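You operate a simulated robot arm through the tools that you are given. There is no shell and no other tool. Be economical: measure what you need, move in short steps, check, and stop when the job is done.

The job below is to be done with a simulated robot arm. You get a single attempt, and the scene is never put back.

## Task
Swap the grey cap on the drain for the purple cap.
Fine: grey cap in the waste tin, grit brushed off the drain's blue panel before the new cap goes on tight, brush back.

The check looks at the end state, three seconds after you hand in, the way a careful person would. Anything else that was tipped, shoved, dropped, spilled or broken makes it a failure. Lids that push on must go on centred and level and be pressed home; caps that screw on are set level and turned clockwise until they are tight.

## Robot
A 5-joint arm with a two-finger parallel gripper, fixed in place. Base frame: the origin is at the foot of the arm, x ahead of it, y to its left, z up; the work surface is at about z = 0. Lengths are in mm, angles in rad, forces in N, time in s.
With the tool pointing down near the work surface it reaches from about 260 to 600 mm from the base axis. Its first joint turns from -1.152 to 1.152 rad. The tool tilts only in the upright plane through the base axis and itself; it spins freely about its own axis. Payload 1.57 kg.
The TCP is the grasp point between the finger pads, 30 mm short of the fingertips. In the tool frame z runs along the fingers and y along their closing line. Largest opening 80 mm; finger width 17, thickness 12; the body of the gripper, 40 by 82 mm, starts 80 mm behind the TCP.
Orientation is that of the tool frame in the base frame, as a unit quaternion [x, y, z, w]. With the fingers straight down and closing along the base's y, the tool's x points along the base's -x, its y along +y and its z along -z.

## Interface
- The arm moves only by the tool step_arm. Its argument "targets" is a list of rows, each a list of 3 entries, a list of its own where there are three numbers: the shift along the base's x, y, z in mm, then the turn, a rotation vector about the base's x, y, z in rad, then the closure in counts, from 0 (fully open) to 255 (shut). In form: [[[dx, dy, dz], [rx, ry, rz], gripper], ...]. A call has 1 to 8 rows; each row shifts and turns the commanded pose from where the row before left it. Each row takes 0.2 s and may step no farther than 50 mm and 0.15 rad from the row before; otherwise, or with a gripper value out of range, the whole call is refused. A pose out of reach is approached as far as the arm can. The call stops where the force on the tool passes 40 N (or 10 N more than at its start, if that is more) or the arm is blocked; 0.2 s more then pass. The fingers move at their own pace (about 153 mm/s each) and stop on an object; they squeeze with about 40 N. The grip force told is the motor's: it shows also when the fingers shut on nothing. Time passes only in rows, and 0.2 s behind the last, so rows that do not move let the fingers close. The reply holds the time, the measured pose of the TCP, the force on the tool along the base axes, the opening and the grip force, in the units named above and with some noise.
- Cameras (640 x 400 px; columns grow to the right, rows downward): "scene" is fixed at [33.9, 386.5, 529.3]; the picture's right is [-0.81, -0.58, 0.00], its down [-0.29, 0.41, -0.86] and it looks along [0.50, -0.70, -0.51] (base axes); focal length 314 px, centre (320, 200). "wrist" rides on the gripper at [72, -7, -122] in the tool frame; the picture's right is [0.09, 1.00, 0.00], its down [-0.84, 0.08, -0.54] and it looks along [-0.54, 0.05, 0.84] (tool axes); focal length 238 px, centre (320, 200).
- get_image(camera): a new picture of that camera. The clock stands still meanwhile.
- pixel_to_xyz(camera, pixels): there is no depth. For up to 12 entries [column, row, z] of the newest picture of that camera ("zoom" is the newest enlarged one), the place [x, y] in the base frame at which the ray of that pixel passes the height z, good to about 2 mm. The clock stands still meanwhile.
- close_up(camera, box): a new picture of the part [left, top, right, bottom] of that camera's present view, enlarged. The clock stands still meanwhile.
- finish_job(): hands the job in; it is judged then, once.

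Work in short steps. Measure before you move; look again where a grasp or a placing could have gone wrong, and mend it. You have 80 turns and 46 pictures in all, those below and enlarged ones among them. Open the gripper and draw the arm clear of the work before you hand the job in, unless the task says otherwise; then end with one line.

The tools are called by a JSON object that holds its "name" and its "arguments". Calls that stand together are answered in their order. step_arm: Moves the arm, as the interface text tells. Its arguments: {"type":"object","properties":{"targets":{"type":"array","items":{"type":"array"}}},"required":["targets"]} The other tools are called the same way: get_image (camera) takes a picture; pixel_to_xyz (camera, pixels) gives the place at which the rays of pixels pass given heights; close_up (camera, box) takes an enlarged picture of a part of a camera's view; finish_job () hands the job in.

At the start:

```text
clock: 0.0
position: [391.4, 108.1, 288.3]
tool_rot: [-0.001, 1.0, 0.001, 0.001]
ft_force: [0.3, 0.0, 0.0]
opening: 80.0
gripper_force: 0.1
```

scene: 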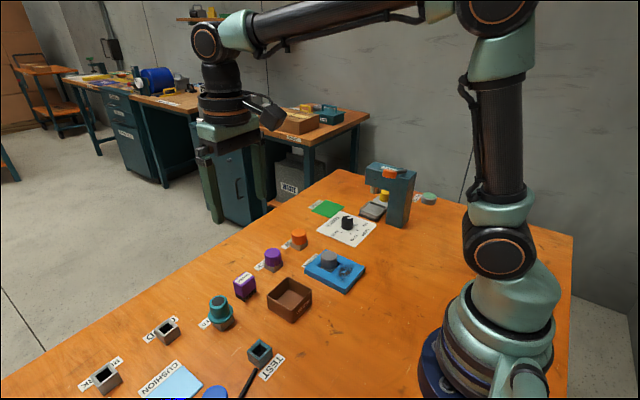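
wrist: 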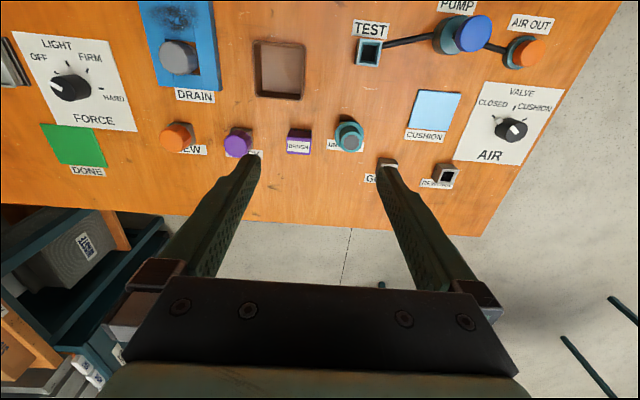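

The wrist view shows the drain at about (180,55), the tin at (278,70), the orange and purple caps at (176,135) and (238,142), and the brush at (299,140). I'll take enlarged views for detail.

{"name": "close_up", "arguments": {"camera": "wrist", "box": [130, 0, 370, 170]}}

{"name": "close_up", "arguments": {"camera": "scene", "box": [190, 220, 380, 340]}}

```text
2.35 times, centred on (250, 85) of wrist
```

zoom: 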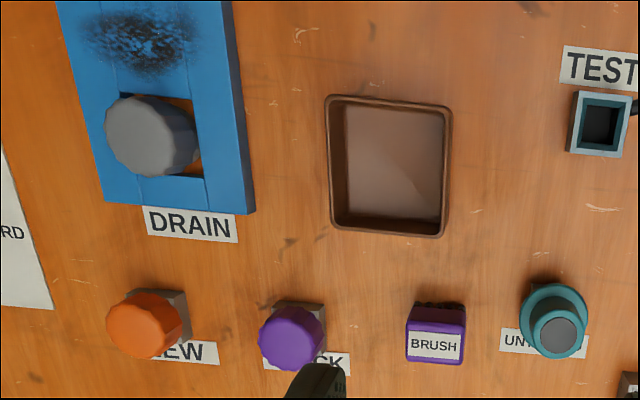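

```text
3.33 times, centred on (285, 280) of scene
```

zoom: 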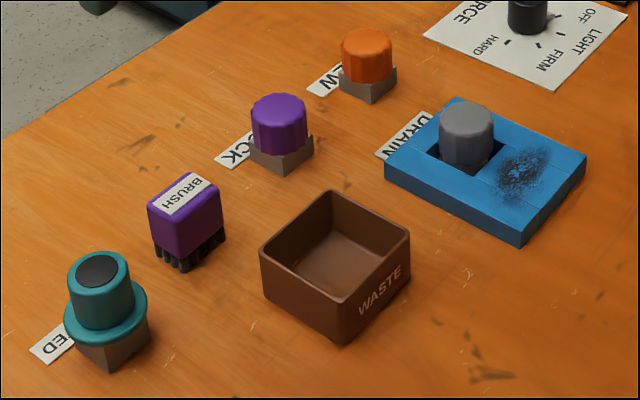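

I'll estimate positions from the wrist picture at assumed heights.

{"name": "pixel_to_xyz", "arguments": {"camera": "wrist", "pixels": [[178, 57, 50], [178, 57, 30], [186, 25, 20], [278, 70, 0], [176, 137, 40], [238, 142, 40], [299, 135, 40], [349, 135, 50], [152, 0, 20], [212, 0, 20], [220, 90, 20], [170, 86, 20]]}}

{"name": "pixel_to_xyz", "arguments": {"camera": "scene", "pixels": [[329, 254, 50], [329, 254, 30], [326, 253, 40], [300, 234, 40], [273, 252, 40], [246, 278, 40], [290, 295, 30], [355, 272, 20], [342, 288, 20]]}}

```text
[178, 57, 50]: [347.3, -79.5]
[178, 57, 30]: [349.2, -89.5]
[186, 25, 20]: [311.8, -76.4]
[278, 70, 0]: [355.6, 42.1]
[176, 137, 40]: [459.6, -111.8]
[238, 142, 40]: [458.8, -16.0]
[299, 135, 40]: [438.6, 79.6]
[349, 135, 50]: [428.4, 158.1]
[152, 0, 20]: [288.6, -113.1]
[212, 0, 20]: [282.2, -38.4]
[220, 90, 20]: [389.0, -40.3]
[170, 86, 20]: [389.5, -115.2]
```

```text
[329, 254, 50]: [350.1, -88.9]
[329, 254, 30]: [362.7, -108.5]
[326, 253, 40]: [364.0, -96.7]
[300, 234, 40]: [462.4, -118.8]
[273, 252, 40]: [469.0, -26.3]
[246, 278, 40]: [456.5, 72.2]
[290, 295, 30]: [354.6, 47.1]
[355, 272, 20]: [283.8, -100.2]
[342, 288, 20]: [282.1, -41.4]
```

The drain cap is near (350,-85) and the purple cap near (463,-20). I move above the drain's near side for a closer look.

{"name": "step_arm", "arguments": {"targets": [[[-15, -33, -11], [0, 0, 0], 0], [[-15, -33, -11], [0, 0, 0], 0], [[-15, -33, -11], [0, 0, 0], 0], [[-15, -33, -11], [0, 0, 0], 0], [[-15, -33, -11], [0, 0, 0], 0], [[-15, -33, -11], [0, 0, 0], 0], [[0, 0, 0], [0, 0, 0], 0]]}}

{"name": "get_image", "arguments": {"camera": "wrist"}}

{"name": "close_up", "arguments": {"camera": "scene", "box": [60, 240, 320, 400]}}

```text
clock: 1.6
position: [299.5, -89.4, 220.7]
tool_rot: [0.0, 1.0, 0.0, 0.0]
ft_force: [0.1, -0.3, 0.0]
opening: 80.3
gripper_force: 0.1
```

```text
41 pictures are left
```

wrist: 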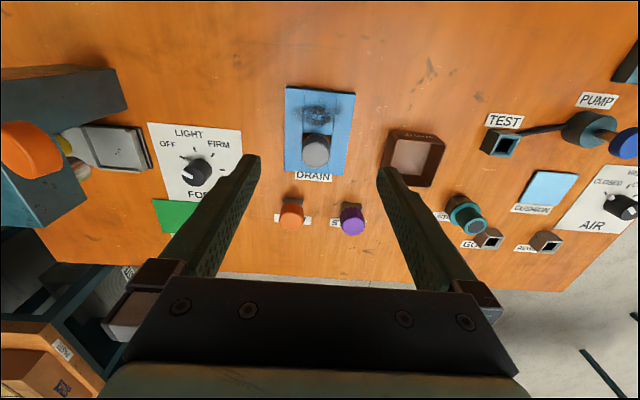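

```text
2.46 times, centred on (190, 320) of scene
```

zoom: 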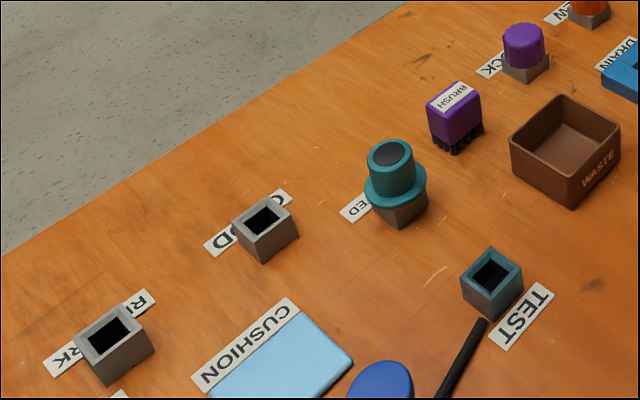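

The drain shows at about (318,130) and the purple cap at (352,218). I zoom in on them.

{"name": "close_up", "arguments": {"camera": "wrist", "box": [260, 75, 460, 245]}}

{"name": "close_up", "arguments": {"camera": "scene", "box": [290, 230, 380, 300]}}

```text
2.35 times, centred on (360, 160) of wrist
```

zoom: 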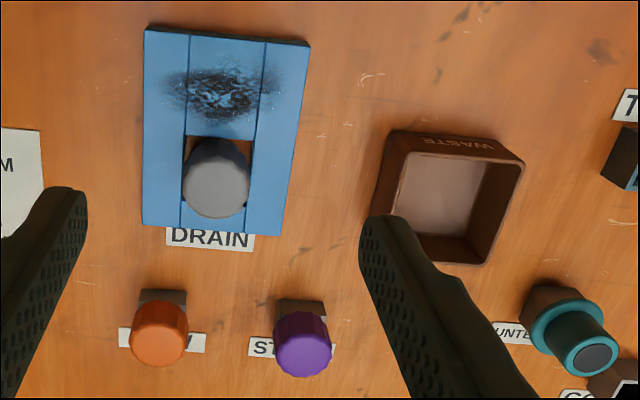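

```text
5.71 times, centred on (335, 265) of scene
```

zoom: 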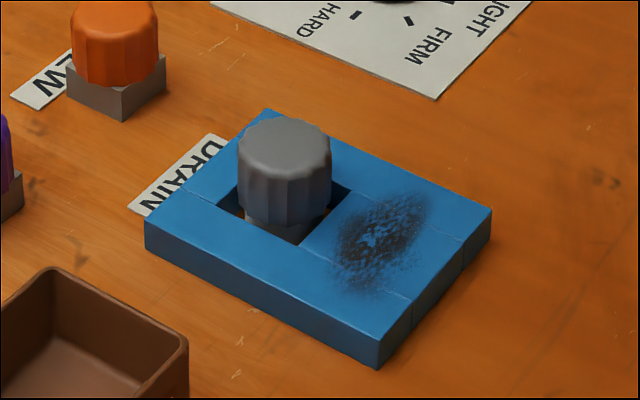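

The cap is ribbed, so it is probably a screw cap over a neck. I triangulate the heights of the cap tops, panel corners and tin rim using both zooms.

{"name": "pixel_to_xyz", "arguments": {"camera": "zoom", "pixels": [[285, 140, 40], [285, 140, 50], [285, 140, 60], [377, 340, 15], [377, 340, 25], [491, 210, 15], [491, 210, 25], [145, 222, 15], [145, 222, 25], [375, 245, 20]]}}

{"name": "pixel_to_xyz", "arguments": {"camera": "wrist", "pixels": [[317, 154, 40], [317, 154, 50], [317, 154, 60], [354.7, 92, 15], [354.7, 92, 25], [287, 86, 15], [287, 86, 25], [343, 174, 15], [343, 174, 25], [317, 114, 20], [287, 170, 25]]}}

```text
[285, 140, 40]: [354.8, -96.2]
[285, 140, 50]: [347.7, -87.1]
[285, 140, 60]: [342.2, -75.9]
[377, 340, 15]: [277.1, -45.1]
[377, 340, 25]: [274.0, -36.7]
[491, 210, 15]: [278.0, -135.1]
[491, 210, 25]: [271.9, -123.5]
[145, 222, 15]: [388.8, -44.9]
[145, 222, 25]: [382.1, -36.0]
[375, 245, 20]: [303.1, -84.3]
```

```text
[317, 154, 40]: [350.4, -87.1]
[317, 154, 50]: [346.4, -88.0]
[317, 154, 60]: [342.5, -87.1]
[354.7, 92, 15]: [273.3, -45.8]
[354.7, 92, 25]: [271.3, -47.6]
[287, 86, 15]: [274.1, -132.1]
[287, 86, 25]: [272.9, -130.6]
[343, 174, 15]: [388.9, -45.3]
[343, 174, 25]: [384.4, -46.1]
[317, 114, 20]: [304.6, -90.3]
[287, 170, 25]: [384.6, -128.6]
```

Panel top is z≈15 over x 275–389 and y −134…−45. The grey cap is centred near (347,−87.5) with its top at z≈50, and the grit is centred near (304,−88). I'll brush first while the drain is still covered, so I go look at the brush.

{"name": "step_arm", "arguments": {"targets": [[[5, 33, -5], [0, 0, 0], 0], [[5, 33, -5], [0, 0, 0], 0], [[5, 33, -5], [0, 0, 0], 0], [[5, 33, -5], [0, 0, 0], 0], [[5, 33, 0], [0, 0, 0], 0], [[5, 0, 0], [0, 0, 0], 0]]}}

{"name": "get_image", "arguments": {"camera": "wrist"}}

{"name": "close_up", "arguments": {"camera": "scene", "box": [220, 230, 310, 300]}}

```text
clock: 3.0
position: [331.4, 75.6, 201.2]
tool_rot: [0.001, 1.0, 0.0, 0.0]
ft_force: [0.5, -0.4, 0.8]
opening: 79.8
gripper_force: 0.0
```

```text
37 pictures are left
```

wrist: 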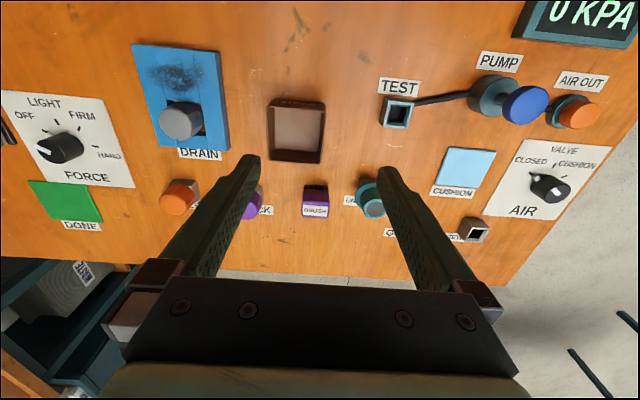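

```text
5.71 times, centred on (265, 265) of scene
```

zoom: 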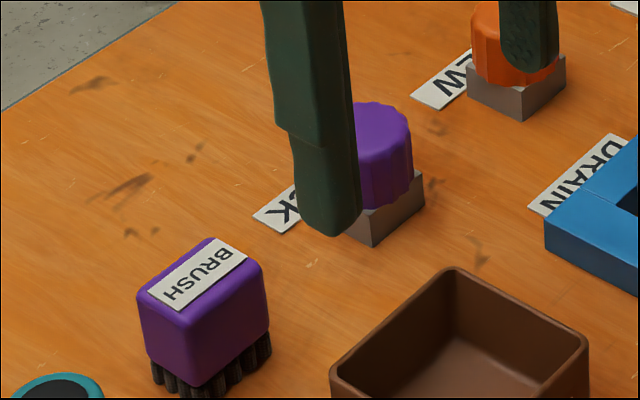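

The brush top is at scene zoom (140,290)–(265,262). I zoom the wrist view on it to triangulate.

{"name": "pixel_to_xyz", "arguments": {"camera": "zoom", "pixels": [[139, 292, 40], [139, 292, 50], [182, 318, 40], [182, 318, 50], [265, 265, 40], [265, 265, 50], [210, 239, 40], [210, 239, 50], [190, 395, 0], [270, 352, 0]]}}

{"name": "close_up", "arguments": {"camera": "wrist", "box": [250, 160, 390, 240]}}

```text
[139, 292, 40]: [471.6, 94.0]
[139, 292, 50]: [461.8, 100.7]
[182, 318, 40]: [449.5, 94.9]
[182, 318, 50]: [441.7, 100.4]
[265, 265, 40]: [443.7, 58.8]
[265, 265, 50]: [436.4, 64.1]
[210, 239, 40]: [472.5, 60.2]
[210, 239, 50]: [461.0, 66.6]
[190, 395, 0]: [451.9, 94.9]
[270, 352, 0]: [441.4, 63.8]
```

```text
4.57 times, centred on (320, 200) of wrist
```

zoom: 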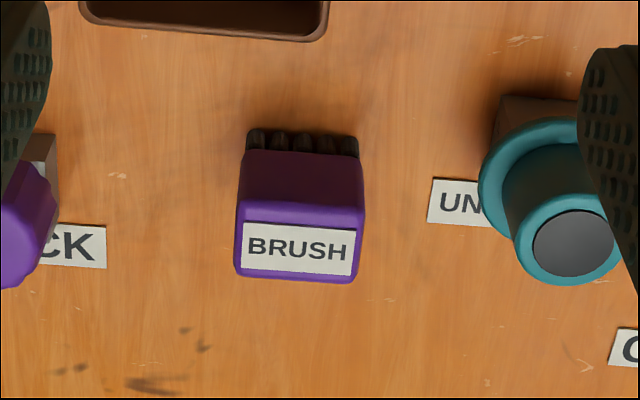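

{"name": "pixel_to_xyz", "arguments": {"camera": "zoom", "pixels": [[236, 201, 40], [236, 201, 50], [366, 205, 40], [366, 205, 50], [236, 279, 40], [236, 279, 50], [362, 284, 40], [362, 284, 50], [245, 150, 8], [362, 157, 8], [245, 132, 0], [358, 138, 0]]}}

```text
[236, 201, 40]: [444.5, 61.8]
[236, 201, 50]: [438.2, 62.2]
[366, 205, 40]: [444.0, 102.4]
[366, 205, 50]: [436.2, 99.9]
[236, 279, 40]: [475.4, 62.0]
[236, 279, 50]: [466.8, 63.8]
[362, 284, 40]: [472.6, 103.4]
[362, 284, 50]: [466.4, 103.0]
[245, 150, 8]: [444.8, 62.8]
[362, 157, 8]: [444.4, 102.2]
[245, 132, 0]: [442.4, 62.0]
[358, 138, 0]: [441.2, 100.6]
```

Brush body: x 440–468, y 62–101, top z≈47, centre (454,81.5). I move over it with the opening at 60 mm and descend partway.

{"name": "step_arm", "arguments": {"targets": [[[40, 2, -20], [0, 0, 0], 64], [[42, 2, -20], [0, 0, 0], 64], [[41, 2, -20], [0, 0, 0], 64], [[0, 0, -30], [0, 0, 0], 64], [[0, 0, -30], [0, 0, 0], 64], [[0, 0, 0], [0, 0, 0], 64]]}}

{"name": "close_up", "arguments": {"camera": "scene", "box": [200, 220, 300, 310]}}

{"name": "close_up", "arguments": {"camera": "wrist", "box": [160, 100, 480, 300]}}

```text
clock: 4.4
position: [452.7, 80.3, 80.4]
tool_rot: [0.0, 1.0, 0.0, 0.0]
ft_force: [-0.6, -0.7, 0.3]
opening: 60.2
gripper_force: 0.0
```

```text
4.44 times, centred on (250, 265) of scene
```

zoom: 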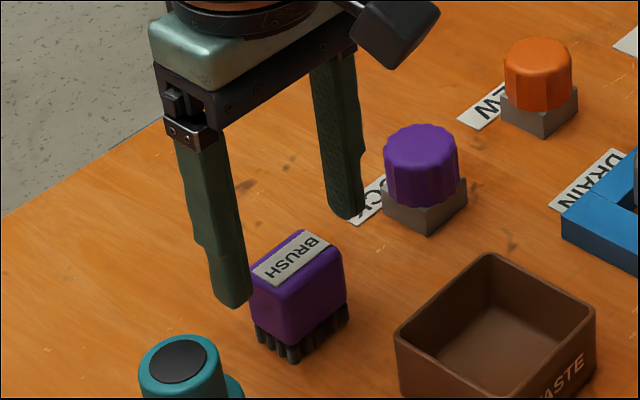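

```text
2.00 times, centred on (320, 200) of wrist
```

zoom: 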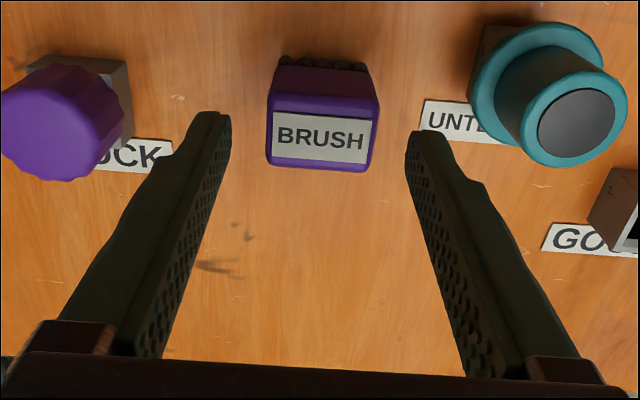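

The brush sits between the fingers. I descend to z≈45 and close.

{"name": "step_arm", "arguments": {"targets": [[[1, 1, -18], [0, 0, 0], 64], [[0, 0, -17], [0, 0, 0], 64], [[0, 0, 0], [0, 0, 0], 200], [[0, 0, 0], [0, 0, 0], 200], [[0, 0, 0], [0, 0, 0], 200]]}}

```text
clock: 5.6
position: [454.5, 79.5, 46.5]
tool_rot: [0.0, 1.0, 0.0, 0.0]
ft_force: [-0.5, 0.4, 1.9]
opening: 38.6
gripper_force: 40.1
```

Brush gripped at 38.6 mm opening, with the grasp at (454.5,79.5,46.5). I lift and carry it above the grit at about x=300.

{"name": "step_arm", "arguments": {"targets": [[[0, 0, 35], [0, 0, 0], 200], [[0, 0, 35], [0, 0, 0], 200], [[-31, -34, 0], [0, 0, 0], 200], [[-31, -34, 0], [0, 0, 0], 200], [[-31, -34, 0], [0, 0, 0], 200], [[-31, -34, 0], [0, 0, 0], 200], [[-31, -34, 0], [0, 0, 0], 200], [[0, 0, 0], [0, 0, 0], 200]]}}

{"name": "close_up", "arguments": {"camera": "scene", "box": [270, 200, 400, 310]}}

```text
clock: 7.4
position: [303.1, -86.2, 117.8]
tool_rot: [0.0, 1.0, 0.0, 0.0]
ft_force: [0.8, 0.1, -0.4]
opening: 39.0
gripper_force: 39.9
```

```text
3.64 times, centred on (335, 255) of scene
```

zoom: 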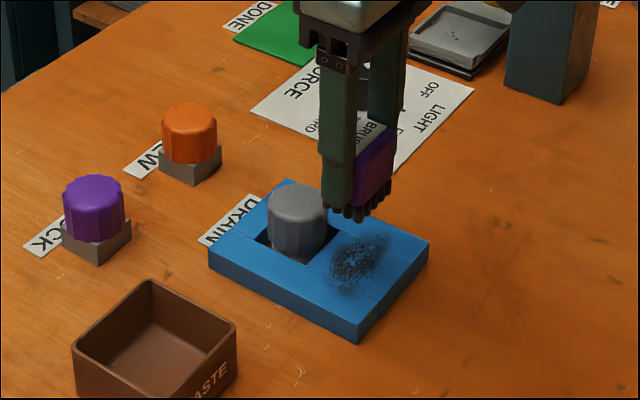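

Clear of the cap. I shift to the panel's −y end and lower towards contact (expected TCP z≈62).

{"name": "step_arm", "arguments": {"targets": [[[-4, -22, -20], [0, 0, 0], 200], [[0, 0, -20], [0, 0, 0], 200], [[0, 0, -12], [0, 0, 0], 200], [[0, 0, -2], [0, 0, 0], 200], [[0, 0, -2], [0, 0, 0], 200]]}}

```text
clock: 8.6
position: [296.0, -110.1, 62.0]
tool_rot: [0.0, 1.0, 0.0, 0.001]
ft_force: [-5.7, 3.2, 27.9]
opening: 39.0
gripper_force: 39.6
```

Contact at z≈62 with 28 N, so I ease up 1.5 mm and sweep along y.

{"name": "step_arm", "arguments": {"targets": [[[0, 0, 1.5], [0, 0, 0], 200], [[0, 15, 0], [0, 0, 0], 200], [[0, 15, 0], [0, 0, 0], 200], [[0, 15, 0], [0, 0, 0], 200], [[0, 10, 0], [0, 0, 0], 200], [[0, 0, 0], [0, 0, 0], 200]]}}

{"name": "close_up", "arguments": {"camera": "scene", "box": [270, 200, 400, 310]}}

```text
clock: 10.0
position: [294.6, -56.8, 62.3]
tool_rot: [0.0, 1.0, 0.0, 0.0]
ft_force: [0.6, -0.5, -0.2]
opening: 38.6
gripper_force: 40.0
```

```text
3.64 times, centred on (335, 255) of scene
```

zoom: 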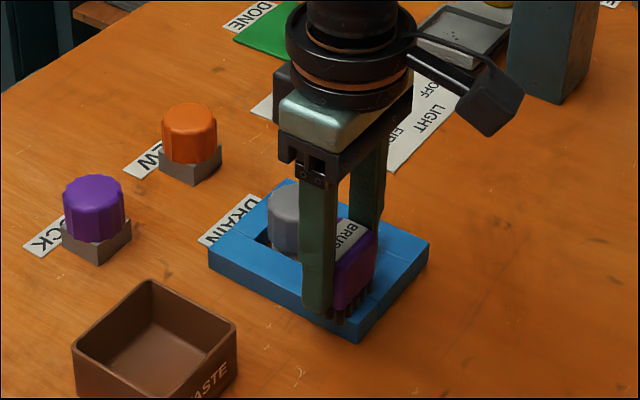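

The grit seems to be gone from the visible part. I make a second pass at larger x with light contact to be thorough.

{"name": "step_arm", "arguments": {"targets": [[[12, 0, 0], [0, 0, 0], 200], [[0, 0, -1.5], [0, 0, 0], 200], [[0, -15, 0], [0, 0, 0], 200], [[0, -15, 0], [0, 0, 0], 200], [[0, -15, 0], [0, 0, 0], 200], [[0, -10, 0], [0, 0, 0], 200], [[0, 0, 0], [0, 0, 0], 200]]}}

{"name": "step_arm", "arguments": {"targets": [[[0, 0, 30], [0, 0, 0], 200], [[0, 40, 20], [0, 0, 0], 200], [[0, 40, 0], [0, 0, 0], 200], [[0, 40, 0], [0, 0, 0], 200], [[0, 20, 0], [0, 0, 0], 200], [[0, 0, 0], [0, 0, 0], 200]]}}

{"name": "close_up", "arguments": {"camera": "scene", "box": [270, 200, 400, 310]}}

```text
clock: 11.6
position: [306.8, -110.8, 60.7]
tool_rot: [0.0, 1.0, -0.001, 0.001]
ft_force: [-1.3, 5.7, 18.0]
opening: 38.9
gripper_force: 39.4
```

```text
clock: 13.0
position: [308.9, 31.1, 112.5]
tool_rot: [0.0, 1.0, 0.0, -0.001]
ft_force: [-0.5, -0.4, -1.6]
opening: 38.7
gripper_force: 40.2
```

```text
3.64 times, centred on (335, 255) of scene
```

zoom: 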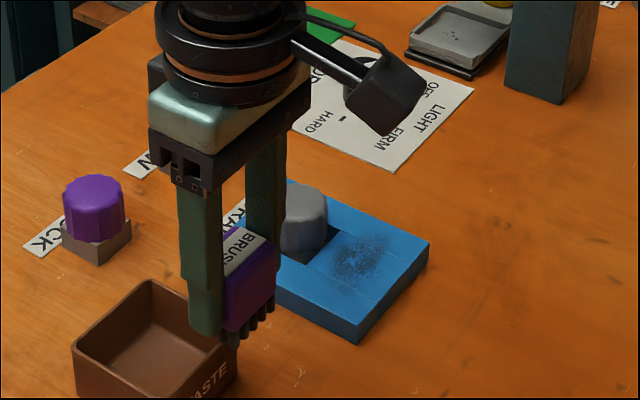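

About half of the grit is still faintly there around zoom (360,258). I go back for more strokes with contact.

{"name": "step_arm", "arguments": {"targets": [[[-4, -43, 0], [0, 0, 0], 200], [[-3, -43, 0], [0, 0, 0], 200], [[0, 0, -25], [0, 0, 0], 200], [[0, 0, -22], [0, 0, 0], 200], [[0, 0, -3], [0, 0, 0], 200], [[0, 0, -2], [0, 0, 0], 200]]}}

{"name": "step_arm", "arguments": {"targets": [[[0, -15, 0], [0, 0, 0], 200], [[0, -15, 0], [0, 0, 0], 200], [[0, -15, 0], [0, 0, 0], 200], [[0, -10, 0], [0, 0, 0], 200], [[0, 15, 0], [0, 0, 0], 200], [[0, 15, 0], [0, 0, 0], 200], [[0, 15, 0], [0, 0, 0], 200], [[0, 10, 0], [0, 0, 0], 200]]}}

{"name": "step_arm", "arguments": {"targets": [[[0, -15, 0], [0, 0, 0], 200], [[0, -15, 0], [0, 0, 0], 200], [[0, -15, 0], [0, 0, 0], 200], [[0, -10, 0], [0, 0, 0], 200], [[0, 15, 0], [0, 0, 0], 200], [[0, 15, 0], [0, 0, 0], 200], [[0, 15, 0], [0, 0, 0], 200], [[0, 10, 0], [0, 0, 0], 200]]}}

{"name": "step_arm", "arguments": {"targets": [[[0, 0, 30], [0, 0, 0], 200], [[0, 30, 20], [0, 0, 0], 200], [[0, 30, 0], [0, 0, 0], 200], [[0, 30, 0], [0, 0, 0], 200], [[0, 0, 0], [0, 0, 0], 200]]}}

{"name": "close_up", "arguments": {"camera": "scene", "box": [270, 200, 400, 310]}}

```text
clock: 14.4
position: [297.3, -57.0, 61.6]
tool_rot: [0.002, 1.0, 0.0, 0.0]
ft_force: [-1.4, 0.1, 8.3]
opening: 38.9
gripper_force: 39.7
stopped in row 6: the force on the tool passed its limit (the readings are from after the stop); the commanded pose is now the measured one
```

```text
clock: 16.3
position: [300.5, -57.5, 62.0]
tool_rot: [0.003, 1.0, -0.001, 0.003]
ft_force: [-2.3, -1.0, 7.5]
opening: 38.9
gripper_force: 39.8
stopped in row 8: the force on the tool passed its limit (the readings are from after the stop); the commanded pose is now the measured one
```

```text
clock: 18.1
position: [302.7, -60.0, 59.7]
tool_rot: [0.002, 1.0, -0.001, 0.004]
ft_force: [-0.3, -6.8, 20.0]
opening: 38.8
gripper_force: 40.5
```

```text
clock: 19.3
position: [301.2, 32.6, 112.4]
tool_rot: [0.002, 1.0, 0.0, 0.002]
ft_force: [0.7, 0.0, 0.0]
opening: 38.7
gripper_force: 40.1
```

```text
3.64 times, centred on (335, 255) of scene
```

zoom: 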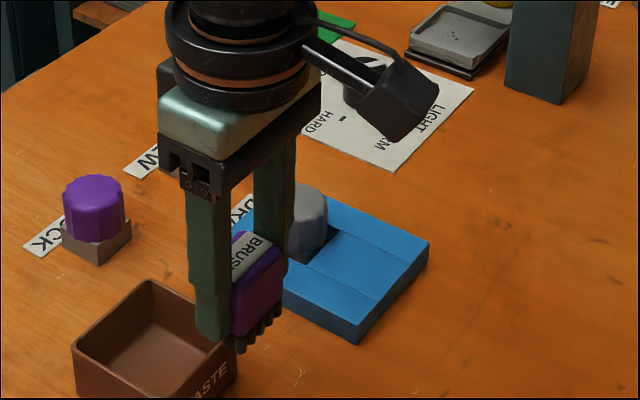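

The panel is clean. I return the brush to (454.5,79.5) and lower it gently.

{"name": "step_arm", "arguments": {"targets": [[[38, 12, 0], [0, 0, 0], 200], [[38, 12, 0], [0, 0, 0], 200], [[38, 12, 0], [0, 0, 0], 200], [[38, 11, 0], [0, 0, 0], 200], [[0, 0, -30], [0, 0, 0], 200], [[0, 0, -25], [0, 0, 0], 200], [[0, 0, 0], [0, 0, 0], 200]]}}

{"name": "close_up", "arguments": {"camera": "scene", "box": [200, 220, 300, 310]}}

```text
clock: 20.9
position: [453.0, 80.3, 54.9]
tool_rot: [0.002, 1.0, 0.001, 0.003]
ft_force: [-0.2, 0.9, 0.1]
opening: 38.7
gripper_force: 40.5
```

```text
4.44 times, centred on (250, 265) of scene
```

zoom: 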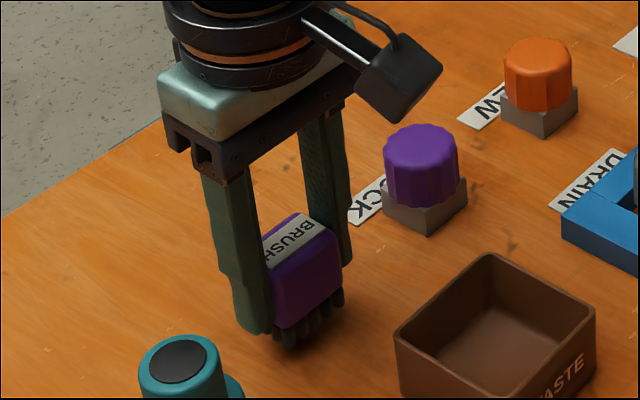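

The brush looks upright. I lower it to contact.

{"name": "step_arm", "arguments": {"targets": [[[1, -0.5, -5], [0, 0, 0], 200], [[0, 0, -2], [0, 0, 0], 200], [[0, 0, -1.5], [0, 0, 0], 200], [[0, 0, 0], [0, 0, 0], 200]]}}

```text
clock: 21.9
position: [453.7, 78.0, 46.5]
tool_rot: [0.002, 1.0, 0.001, 0.004]
ft_force: [-0.3, -0.2, -0.2]
opening: 38.7
gripper_force: 40.2
```

No contact yet, so I continue down 1 mm at a time.

{"name": "step_arm", "arguments": {"targets": [[[0, 0, -1], [0, 0, 0], 200], [[0, 0, -1], [0, 0, 0], 200], [[0, 0, 0], [0, 0, 0], 200]]}}

```text
clock: 22.7
position: [454.1, 78.0, 45.2]
tool_rot: [0.001, 1.0, 0.0, 0.002]
ft_force: [-0.4, 0.2, -0.5]
opening: 38.8
gripper_force: 39.9
```

{"name": "step_arm", "arguments": {"targets": [[[0, 0, -1], [0, 0, 0], 200], [[0, 0, 0], [0, 0, 0], 200]]}}

{"name": "close_up", "arguments": {"camera": "scene", "box": [220, 240, 290, 310]}}

```text
clock: 23.3
position: [453.5, 78.5, 45.4]
tool_rot: [0.002, 1.0, 0.001, 0.004]
ft_force: [0.1, -1.4, 1.9]
opening: 38.6
gripper_force: 40.0
```

```text
5.71 times, centred on (255, 275) of scene
```

zoom: 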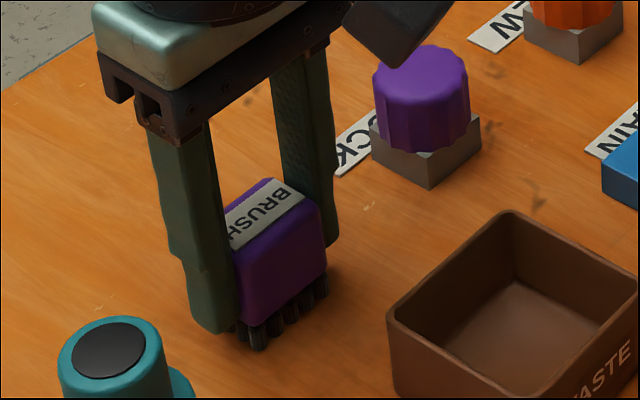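

A small contact force of 1.9 N shows at z≈45 and the bristles are on the table. I release gently and rise.

{"name": "step_arm", "arguments": {"targets": [[[0, 0, 0], [0, 0, 0], 110], [[0, 0, 0], [0, 0, 0], 70], [[0, 0, 0], [0, 0, 0], 64], [[0, 0, 30], [0, 0, 0], 64], [[0, 0, 40], [0, 0, 0], 64], [[-40, -20, 20], [0, 0, 0], 64], [[-40, -20, 0], [0, 0, 0], 64], [[0, 0, 0], [0, 0, 0], 0]]}}

{"name": "get_image", "arguments": {"camera": "wrist"}}

{"name": "close_up", "arguments": {"camera": "scene", "box": [200, 220, 400, 340]}}

```text
clock: 25.1
position: [379.2, 37.1, 135.6]
tool_rot: [0.002, 1.0, 0.0, 0.003]
ft_force: [-0.6, 1.0, -0.5]
opening: 80.1
gripper_force: 0.1
```

```text
26 pictures are left
```

wrist: 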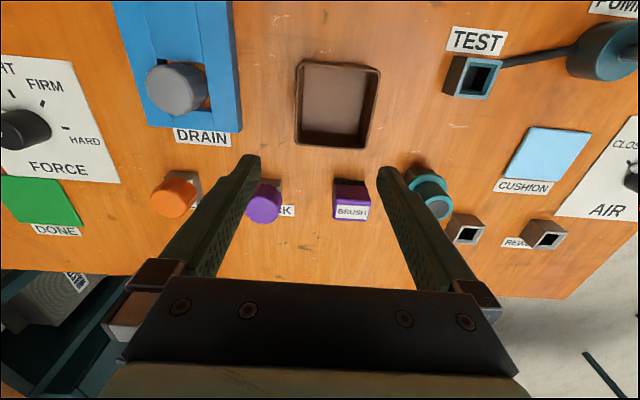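

```text
3.20 times, centred on (300, 280) of scene
```

zoom: 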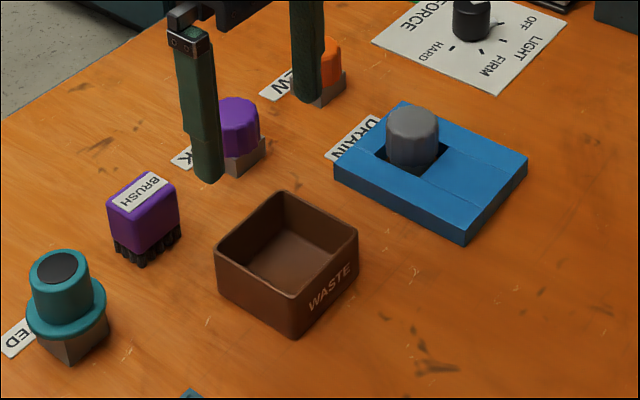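

The brush stands upright in place. I measure the tin's rim and the purple and grey caps in the scene zoom and the wrist view.

{"name": "pixel_to_xyz", "arguments": {"camera": "zoom", "pixels": [[295, 300, 30], [295, 300, 40], [217, 253, 30], [217, 253, 40], [285, 193, 30], [285, 193, 40], [357, 236, 30], [357, 236, 40], [412, 122, 50], [240, 112, 50], [240, 112, 55], [412, 180, 0]]}}

{"name": "pixel_to_xyz", "arguments": {"camera": "wrist", "pixels": [[297, 60, 30], [297, 60, 40], [380, 65, 30], [380, 65, 40], [296, 143, 30], [368, 148, 30], [264, 208, 45], [264, 208, 50], [264, 208, 55], [177, 93, 45], [177, 93, 50], [177, 93, 55]]}}

```text
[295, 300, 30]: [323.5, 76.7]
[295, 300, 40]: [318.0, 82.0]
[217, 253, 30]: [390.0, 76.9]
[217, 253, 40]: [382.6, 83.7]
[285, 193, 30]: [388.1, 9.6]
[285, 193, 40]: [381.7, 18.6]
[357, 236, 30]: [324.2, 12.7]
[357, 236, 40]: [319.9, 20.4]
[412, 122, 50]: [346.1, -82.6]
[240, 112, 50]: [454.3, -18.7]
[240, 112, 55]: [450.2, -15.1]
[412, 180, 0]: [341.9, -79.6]
```

```text
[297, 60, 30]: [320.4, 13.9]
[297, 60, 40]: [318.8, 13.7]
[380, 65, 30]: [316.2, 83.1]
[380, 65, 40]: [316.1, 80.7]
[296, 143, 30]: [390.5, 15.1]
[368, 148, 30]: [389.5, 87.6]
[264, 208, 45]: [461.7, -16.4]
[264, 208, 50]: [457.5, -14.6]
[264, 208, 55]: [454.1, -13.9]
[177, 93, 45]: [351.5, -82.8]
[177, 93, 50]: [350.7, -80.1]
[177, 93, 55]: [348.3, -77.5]
```

Tin centre is about (354,48) with its rim at z≈35. I move over the grey cap, approaching from above, and look.

{"name": "step_arm", "arguments": {"targets": [[[-8, -31, 0], [0, 0, 0], 0], [[-8, -31, 0], [0, 0, 0], 0], [[-8, -31, 0], [0, 0, 0], 0], [[-7, -29, 0], [0, 0, 0], 0], [[0, 0, -40], [0, 0, 0], 0], [[0, 0, 0], [0, 0, 0], 0]]}}

{"name": "close_up", "arguments": {"camera": "wrist", "box": [160, 50, 480, 250]}}

{"name": "close_up", "arguments": {"camera": "scene", "box": [280, 200, 380, 300]}}

```text
clock: 26.5
position: [343.1, -86.2, 91.3]
tool_rot: [0.002, 1.0, 0.0, 0.003]
ft_force: [-1.0, -0.1, 0.1]
opening: 80.0
gripper_force: 0.1
```

```text
2.00 times, centred on (320, 150) of wrist
```

zoom: 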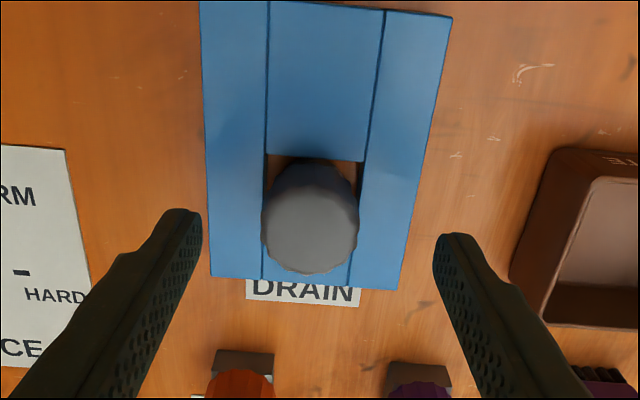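

```text
4.00 times, centred on (330, 250) of scene
```

zoom: 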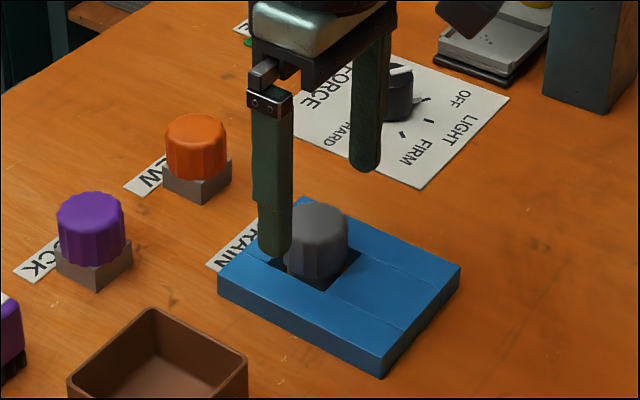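

{"name": "close_up", "arguments": {"camera": "wrist", "box": [160, 50, 480, 250]}}

{"name": "pixel_to_xyz", "arguments": {"camera": "zoom", "pixels": [[262, 222, 50], [358, 222, 50], [310, 190, 50], [310, 272, 50], [310, 222, 50], [265, 160, 15], [362, 160, 15], [205, 274, 15], [400, 288, 15]]}}

```text
2.00 times, centred on (320, 150) of wrist
```

zoom: 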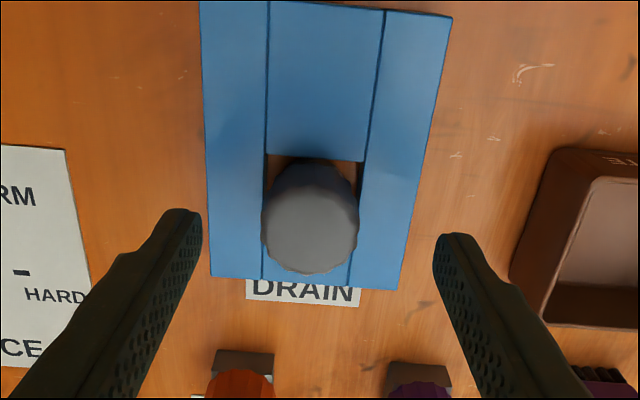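

```text
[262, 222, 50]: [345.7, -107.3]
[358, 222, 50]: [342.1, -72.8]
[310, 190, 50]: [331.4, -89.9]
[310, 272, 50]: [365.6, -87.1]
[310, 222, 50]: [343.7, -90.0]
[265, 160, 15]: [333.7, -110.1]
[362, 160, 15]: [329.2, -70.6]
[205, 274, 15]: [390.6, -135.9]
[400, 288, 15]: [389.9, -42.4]
```

Cap diameter is about 35 mm, centred at (348,−89.5). I align, descend to TCP z≈50 so the fingertips clear the panel by about 5 mm, and close.

{"name": "step_arm", "arguments": {"targets": [[[5, -3, -14], [0, 0, 0], 0], [[0, 0, -14], [0, 0, 0], 0], [[0, 0, -13], [0, 0, 0], 0], [[0, 0, 0], [0, 0, 0], 0], [[0, 0, 0], [0, 0, 0], 200], [[0, 0, 0], [0, 0, 0], 200], [[0, 0, 0], [0, 0, 0], 200]]}}

```text
clock: 28.1
position: [348.3, -88.8, 53.5]
tool_rot: [0.002, 1.0, -0.001, 0.004]
ft_force: [0.7, -27.2, -7.7]
opening: 40.8
gripper_force: 13.4
```

One finger touches first (Fy −27 N, opening 40.8), so the tool must move toward −y by about 3 mm.

{"name": "step_arm", "arguments": {"targets": [[[0, -1.5, 0], [0, 0, 0], 200], [[0, -1.5, 0], [0, 0, 0], 200], [[0, 0, 0], [0, 0, 0], 200]]}}

{"name": "close_up", "arguments": {"camera": "scene", "box": [290, 210, 380, 300]}}

```text
clock: 28.9
position: [350.1, -90.2, 52.8]
tool_rot: [0.002, 1.0, 0.0, 0.003]
ft_force: [-1.0, -25.2, 4.4]
opening: 36.7
gripper_force: 39.9
```

```text
4.44 times, centred on (335, 255) of scene
```

zoom: 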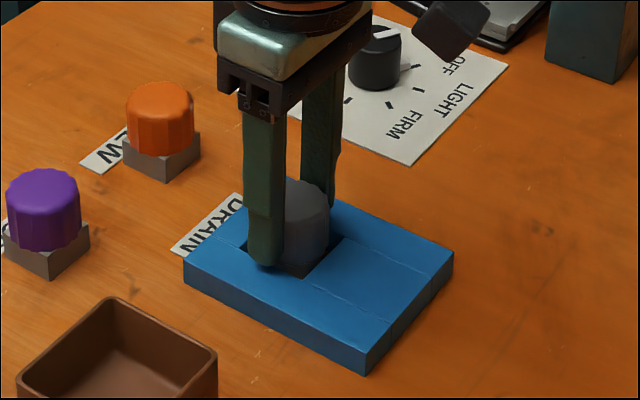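

Gripped at 36.7 mm with 40 N. I relieve the side load and then try turning counter-clockwise.

{"name": "step_arm", "arguments": {"targets": [[[0, -1.5, 0], [0, 0, 0], 200], [[0, -1, 0], [0, 0, 0], 200], [[0, 0, 0], [0, 0, 0], 200]]}}

```text
clock: 29.7
position: [348.4, -91.0, 53.8]
tool_rot: [0.0, 1.0, 0.0, 0.002]
ft_force: [7.4, 34.1, 6.9]
opening: 35.8
gripper_force: 40.0
```

{"name": "step_arm", "arguments": {"targets": [[[0, 1.4, 0], [0, 0, 0], 200], [[0, 0, 0], [0, 0, 0], 200]]}}

```text
clock: 30.3
position: [348.5, -91.0, 52.2]
tool_rot: [0.001, 1.0, 0.0, 0.0]
ft_force: [-6.9, 37.1, 24.4]
opening: 36.1
gripper_force: 40.1
```

{"name": "step_arm", "arguments": {"targets": [[[0, 0.7, 0.5], [0, 0, 0], 200], [[0, 0, 0], [0, 0, 0], 200], [[0, 0, 0], [0, 0, 0], 200]]}}

```text
clock: 31.1
position: [347.1, -90.7, 52.3]
tool_rot: [0.002, 1.0, 0.0, 0.001]
ft_force: [-0.6, 20.7, -14.8]
opening: 36.1
gripper_force: 40.0
```

Load is falling, so I nudge again and try a small counter-clockwise turn.

{"name": "step_arm", "arguments": {"targets": [[[0, 0.7, 0], [0, 0, 0], 200], [[0, 0, 0], [0, 0, 0.1], 200], [[0, 0, 0], [0, 0, 0.1], 200], [[0, 0, 0], [0, 0, 0.1], 200]]}}

```text
clock: 32.1
position: [348.2, -90.0, 53.7]
tool_rot: [-0.146, 0.989, 0.0, 0.002]
ft_force: [-12.0, -24.3, -19.7]
opening: 36.0
gripper_force: 39.9
```

The cap turns, or slips, without blocking. I continue counter-clockwise and watch z and force.

{"name": "step_arm", "arguments": {"targets": [[[0, -0.3, 0.1], [0, 0, 0.15], 200], [[0, 0, 0.1], [0, 0, 0.15], 200], [[0, 0, 0.1], [0, 0, 0.15], 200], [[0, 0, 0.1], [0, 0, 0.15], 200], [[0, 0, 0.1], [0, 0, 0.15], 200], [[0, 0, 0.1], [0, 0, 0.15], 200], [[0, 0, 0], [0, 0, 0], 200]]}}

{"name": "close_up", "arguments": {"camera": "wrist", "box": [220, 50, 420, 250]}}

```text
clock: 33.7
position: [348.2, -88.3, 56.7]
tool_rot: [-0.565, 0.825, -0.002, 0.001]
ft_force: [5.8, 15.2, 9.9]
opening: 36.1
gripper_force: 40.0
```

```text
2.00 times, centred on (320, 150) of wrist
```

zoom: 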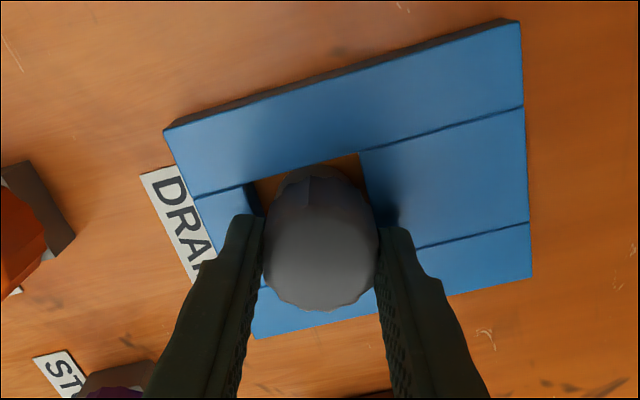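

z rose from about 53 to 56.7, more than I commanded, so the thread is lifting the cap. I turn further, letting z follow.

{"name": "step_arm", "arguments": {"targets": [[[0, 0, 0.5], [0, 0, 0.15], 200], [[0, 0, 0.4], [0, 0, 0.15], 200], [[0, 0, 0.4], [0, 0, 0.15], 200], [[0, 0, 0.4], [0, 0, 0.15], 200], [[0, 0, 0.4], [0, 0, 0.15], 200], [[0, 0, 0.4], [0, 0, 0.15], 200], [[0, 0, 0], [0, 0, 0], 200]]}}

```text
clock: 35.3
position: [348.6, -89.7, 57.6]
tool_rot: [0.867, -0.499, -0.001, 0.0]
ft_force: [3.1, 1.1, -0.2]
opening: 36.2
gripper_force: 40.1
```

Forces are nearly zero now, so the cap may be free. I lift gently.

{"name": "step_arm", "arguments": {"targets": [[[0, 0, 3], [0, 0, 0.1], 200], [[0, 0, 3], [0, 0, 0.1], 200], [[0, 0, 5], [0, 0, 0], 200], [[0, 0, 0], [0, 0, 0], 200]]}}

{"name": "close_up", "arguments": {"camera": "scene", "box": [280, 200, 380, 300]}}

```text
clock: 36.3
position: [348.0, -89.8, 68.1]
tool_rot: [0.912, -0.411, -0.003, 0.0]
ft_force: [0.8, -0.1, -1.4]
opening: 36.0
gripper_force: 39.8
```

```text
4.00 times, centred on (330, 250) of scene
```

zoom: 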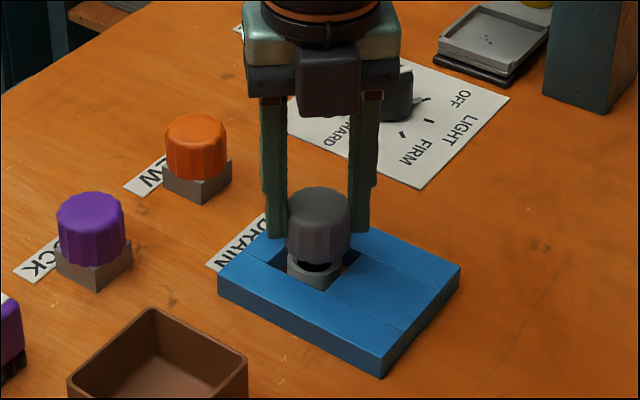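

The cap is free, and the neck centre is ≈(348.3,−89.8). The fingers now lie about 45° to the tin's sides, which gives the most room. I lift and carry it over the tin.

{"name": "step_arm", "arguments": {"targets": [[[0, 0, 40], [0, 0, 0.06], 200], [[2, 46, 0], [0, 0, 0], 200], [[2, 46, 0], [0, 0, 0], 200], [[1, 46, 0], [0, 0, 0], 200], [[0, 0, 0], [0, 0, 0], 200]]}}

{"name": "close_up", "arguments": {"camera": "wrist", "box": [160, 50, 480, 250]}}

{"name": "close_up", "arguments": {"camera": "scene", "box": [240, 230, 340, 330]}}

```text
clock: 37.5
position: [357.5, 48.7, 108.3]
tool_rot: [0.924, -0.383, -0.001, 0.0]
ft_force: [-0.5, 0.0, -1.2]
opening: 36.0
gripper_force: 40.1
```

```text
2.00 times, centred on (320, 150) of wrist
```

zoom: 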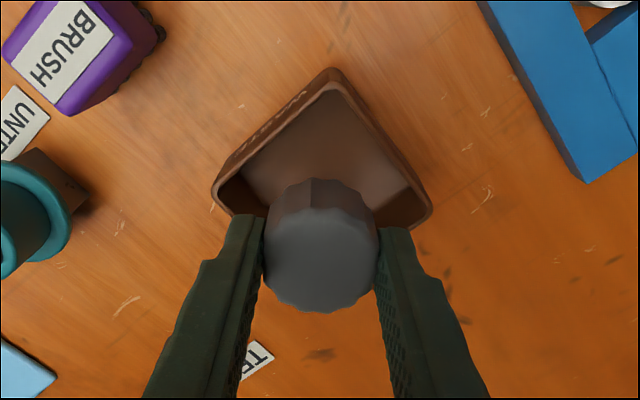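

```text
4.00 times, centred on (290, 280) of scene
```

zoom: 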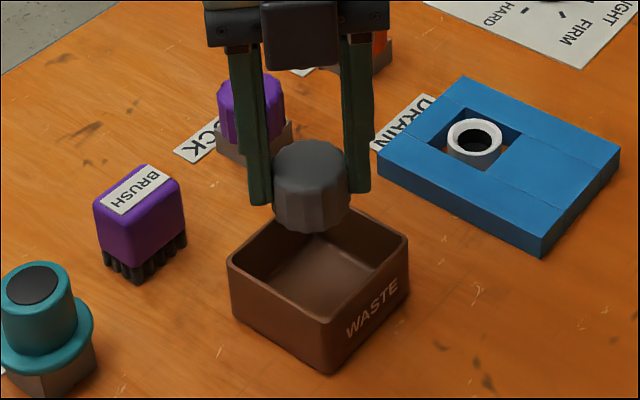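

It's over the tin. I shift −4 mm in x and lower to TCP z≈58 first.

{"name": "step_arm", "arguments": {"targets": [[[-4, 0, -25], [0, 0, 0], 200], [[0, 0, -25], [0, 0, 0], 200], [[0, 0, 0], [0, 0, 0], 200]]}}

{"name": "close_up", "arguments": {"camera": "scene", "box": [240, 230, 340, 330]}}

```text
clock: 38.3
position: [351.7, 49.1, 57.9]
tool_rot: [0.924, -0.383, 0.0, 0.001]
ft_force: [-0.1, -0.6, -0.1]
opening: 36.1
gripper_force: 39.6
```

```text
4.00 times, centred on (290, 280) of scene
```

zoom: 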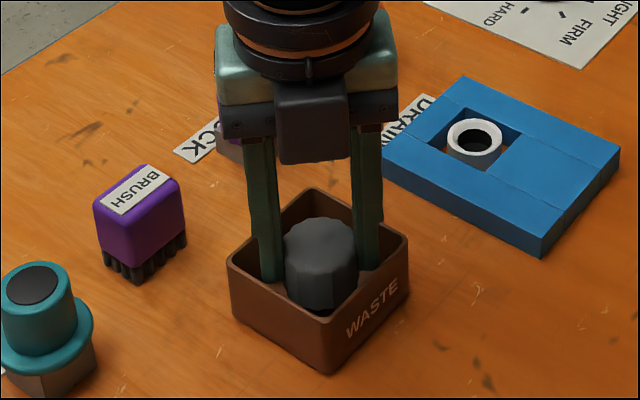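

It fits in the tin, so I lower until it touches.

{"name": "step_arm", "arguments": {"targets": [[[0, 0, -6], [0, 0, 0], 200], [[0, 0, -6], [0, 0, 0], 200], [[0, 0, -4], [0, 0, 0], 200], [[0, 0, 0], [0, 0, 0], 200]]}}

```text
clock: 39.3
position: [351.2, 48.1, 42.8]
tool_rot: [0.923, -0.384, -0.001, 0.0]
ft_force: [0.2, -0.1, 28.7]
opening: 35.9
gripper_force: 40.1
```

Contact with the tin floor. I release slightly and rise straight up.

{"name": "step_arm", "arguments": {"targets": [[[0, 0, 0.5], [0, 0, 0], 118], [[0, 0, 0], [0, 0, 0], 118], [[0, 0, 20], [0, 0, 0], 118], [[0, 0, 30], [0, 0, 0], 118], [[0, 0, 40], [0, 0, 0], 0], [[0, 0, 0], [0, 0, -0.15], 0], [[0, 0, 0], [0, 0, -0.15], 0], [[0, 0, 0], [0, 0, -0.15], 0]]}}

{"name": "close_up", "arguments": {"camera": "scene", "box": [230, 220, 360, 330]}}

```text
clock: 41.1
position: [349.4, 48.9, 132.6]
tool_rot: [0.814, -0.581, 0.001, 0.0]
ft_force: [0.1, 0.5, -0.7]
opening: 79.8
gripper_force: 0.0
```

```text
3.64 times, centred on (295, 275) of scene
```

zoom: 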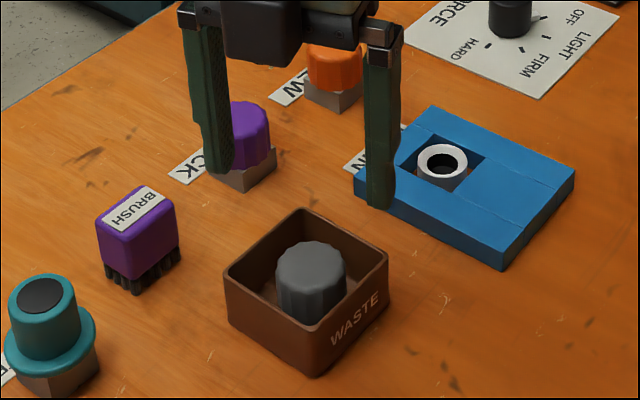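

The grey cap sits in the tin. Next I go above the purple cap at about (456,−16), with the closing line along x (θ≈π/2).

{"name": "step_arm", "arguments": {"targets": [[[27, -16, 0], [0, 0, -0.11], 0], [[27, -16, 0], [0, 0, -0.11], 0], [[27, -16, 0], [0, 0, -0.11], 0], [[25, -17, 0], [0, 0, 0], 0], [[0, 0, -30], [0, 0, 0], 0], [[0, 0, 0], [0, 0, 0], 0]]}}

{"name": "close_up", "arguments": {"camera": "wrist", "box": [160, 50, 480, 250]}}

{"name": "pixel_to_xyz", "arguments": {"camera": "zoom", "pixels": [[320, 200, 50]]}}

{"name": "close_up", "arguments": {"camera": "scene", "box": [220, 190, 330, 290]}}

```text
clock: 42.5
position: [457.3, -16.0, 103.3]
tool_rot: [0.708, -0.706, 0.0, -0.002]
ft_force: [-0.6, -0.1, -0.4]
opening: 80.0
gripper_force: 0.1
```

```text
2.00 times, centred on (320, 150) of wrist
```

zoom: 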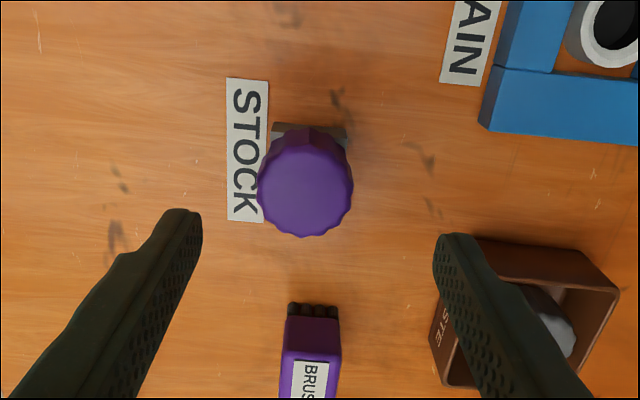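

```text
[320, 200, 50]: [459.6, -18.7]
```

```text
4.00 times, centred on (275, 240) of scene
```

zoom: 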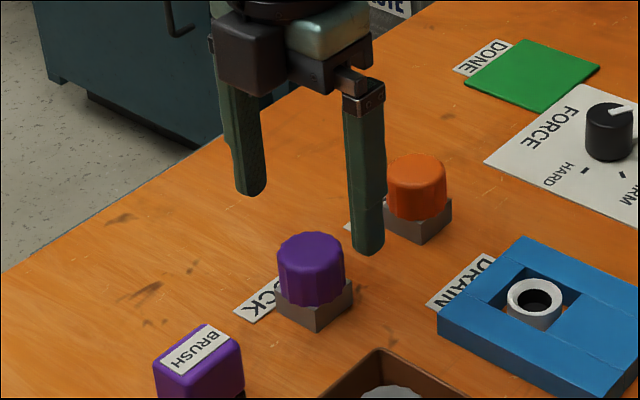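

I triangulate the purple cap top: scene zoom (311,252), and afterwards the wrist view.

{"name": "pixel_to_xyz", "arguments": {"camera": "zoom", "pixels": [[311, 252, 45], [311, 252, 50], [311, 252, 55], [311, 252, 60], [318, 328, 0], [353, 300, 0], [274, 300, 0], [532, 293, 30], [532, 293, 20], [532, 293, 25], [532, 293, 35]]}}

{"name": "get_image", "arguments": {"camera": "wrist"}}

{"name": "pixel_to_xyz", "arguments": {"camera": "wrist", "pixels": [[288.5, 145, 45], [336.5, 145, 45], [288.5, 145, 52], [336.5, 145, 52], [312, 168, 45], [312, 168, 52], [312, 168, 58], [297, 112, 20], [333, 112, 20]]}}

```text
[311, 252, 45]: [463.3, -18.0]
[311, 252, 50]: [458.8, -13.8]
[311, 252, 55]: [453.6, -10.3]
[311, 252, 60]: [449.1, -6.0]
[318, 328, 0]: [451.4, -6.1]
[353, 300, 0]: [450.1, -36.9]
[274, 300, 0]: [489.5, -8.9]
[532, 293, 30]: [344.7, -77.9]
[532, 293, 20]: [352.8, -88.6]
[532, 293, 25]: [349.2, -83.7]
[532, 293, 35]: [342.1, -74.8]
```

```text
12 pictures are left
```

wrist: 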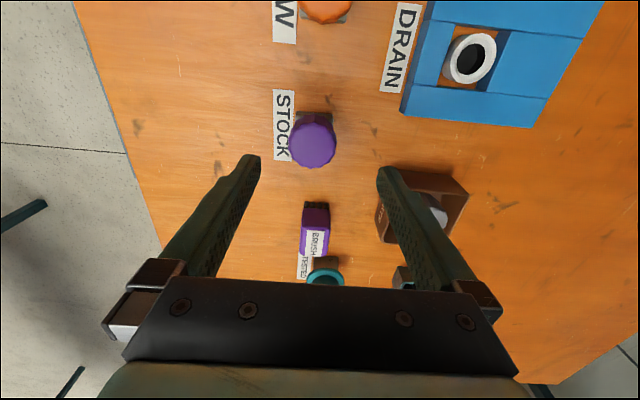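

```text
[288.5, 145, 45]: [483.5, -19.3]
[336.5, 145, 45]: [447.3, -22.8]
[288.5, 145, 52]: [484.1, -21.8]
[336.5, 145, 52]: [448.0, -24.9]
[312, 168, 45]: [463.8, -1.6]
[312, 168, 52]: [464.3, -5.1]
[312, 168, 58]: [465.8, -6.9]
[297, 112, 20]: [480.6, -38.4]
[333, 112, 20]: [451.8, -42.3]
```

Purple cap centre is ≈(465.5,−20), top z≈44. I align, descend to TCP z≈47 and close with a partial squeeze first.

{"name": "step_arm", "arguments": {"targets": [[[8, -4, 0], [0, 0, 0], 0], [[0, 0, -20], [0, 0, 0], 0], [[0, 0, -20], [0, 0, 0], 0], [[0, 0, -16], [0, 0, 0], 0], [[0, 0, 0], [0, 0, 0], 110], [[0, 0, 0], [0, 0, 0], 110]]}}

{"name": "close_up", "arguments": {"camera": "scene", "box": [220, 190, 330, 290]}}

```text
clock: 43.9
position: [463.6, -20.5, 48.8]
tool_rot: [0.709, -0.706, 0.001, 0.0]
ft_force: [-0.2, 0.0, -0.4]
opening: 45.4
gripper_force: 0.1
```

```text
4.00 times, centred on (275, 240) of scene
```

zoom: 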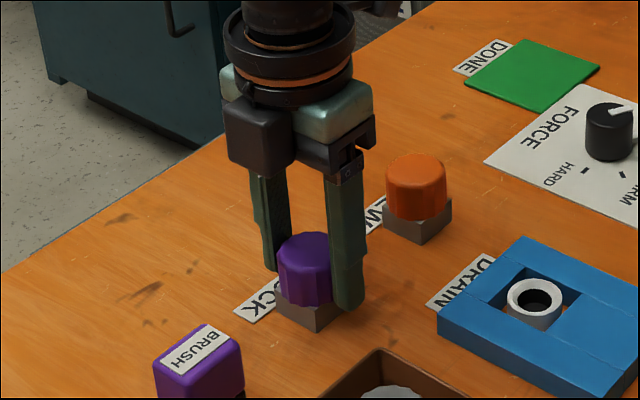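

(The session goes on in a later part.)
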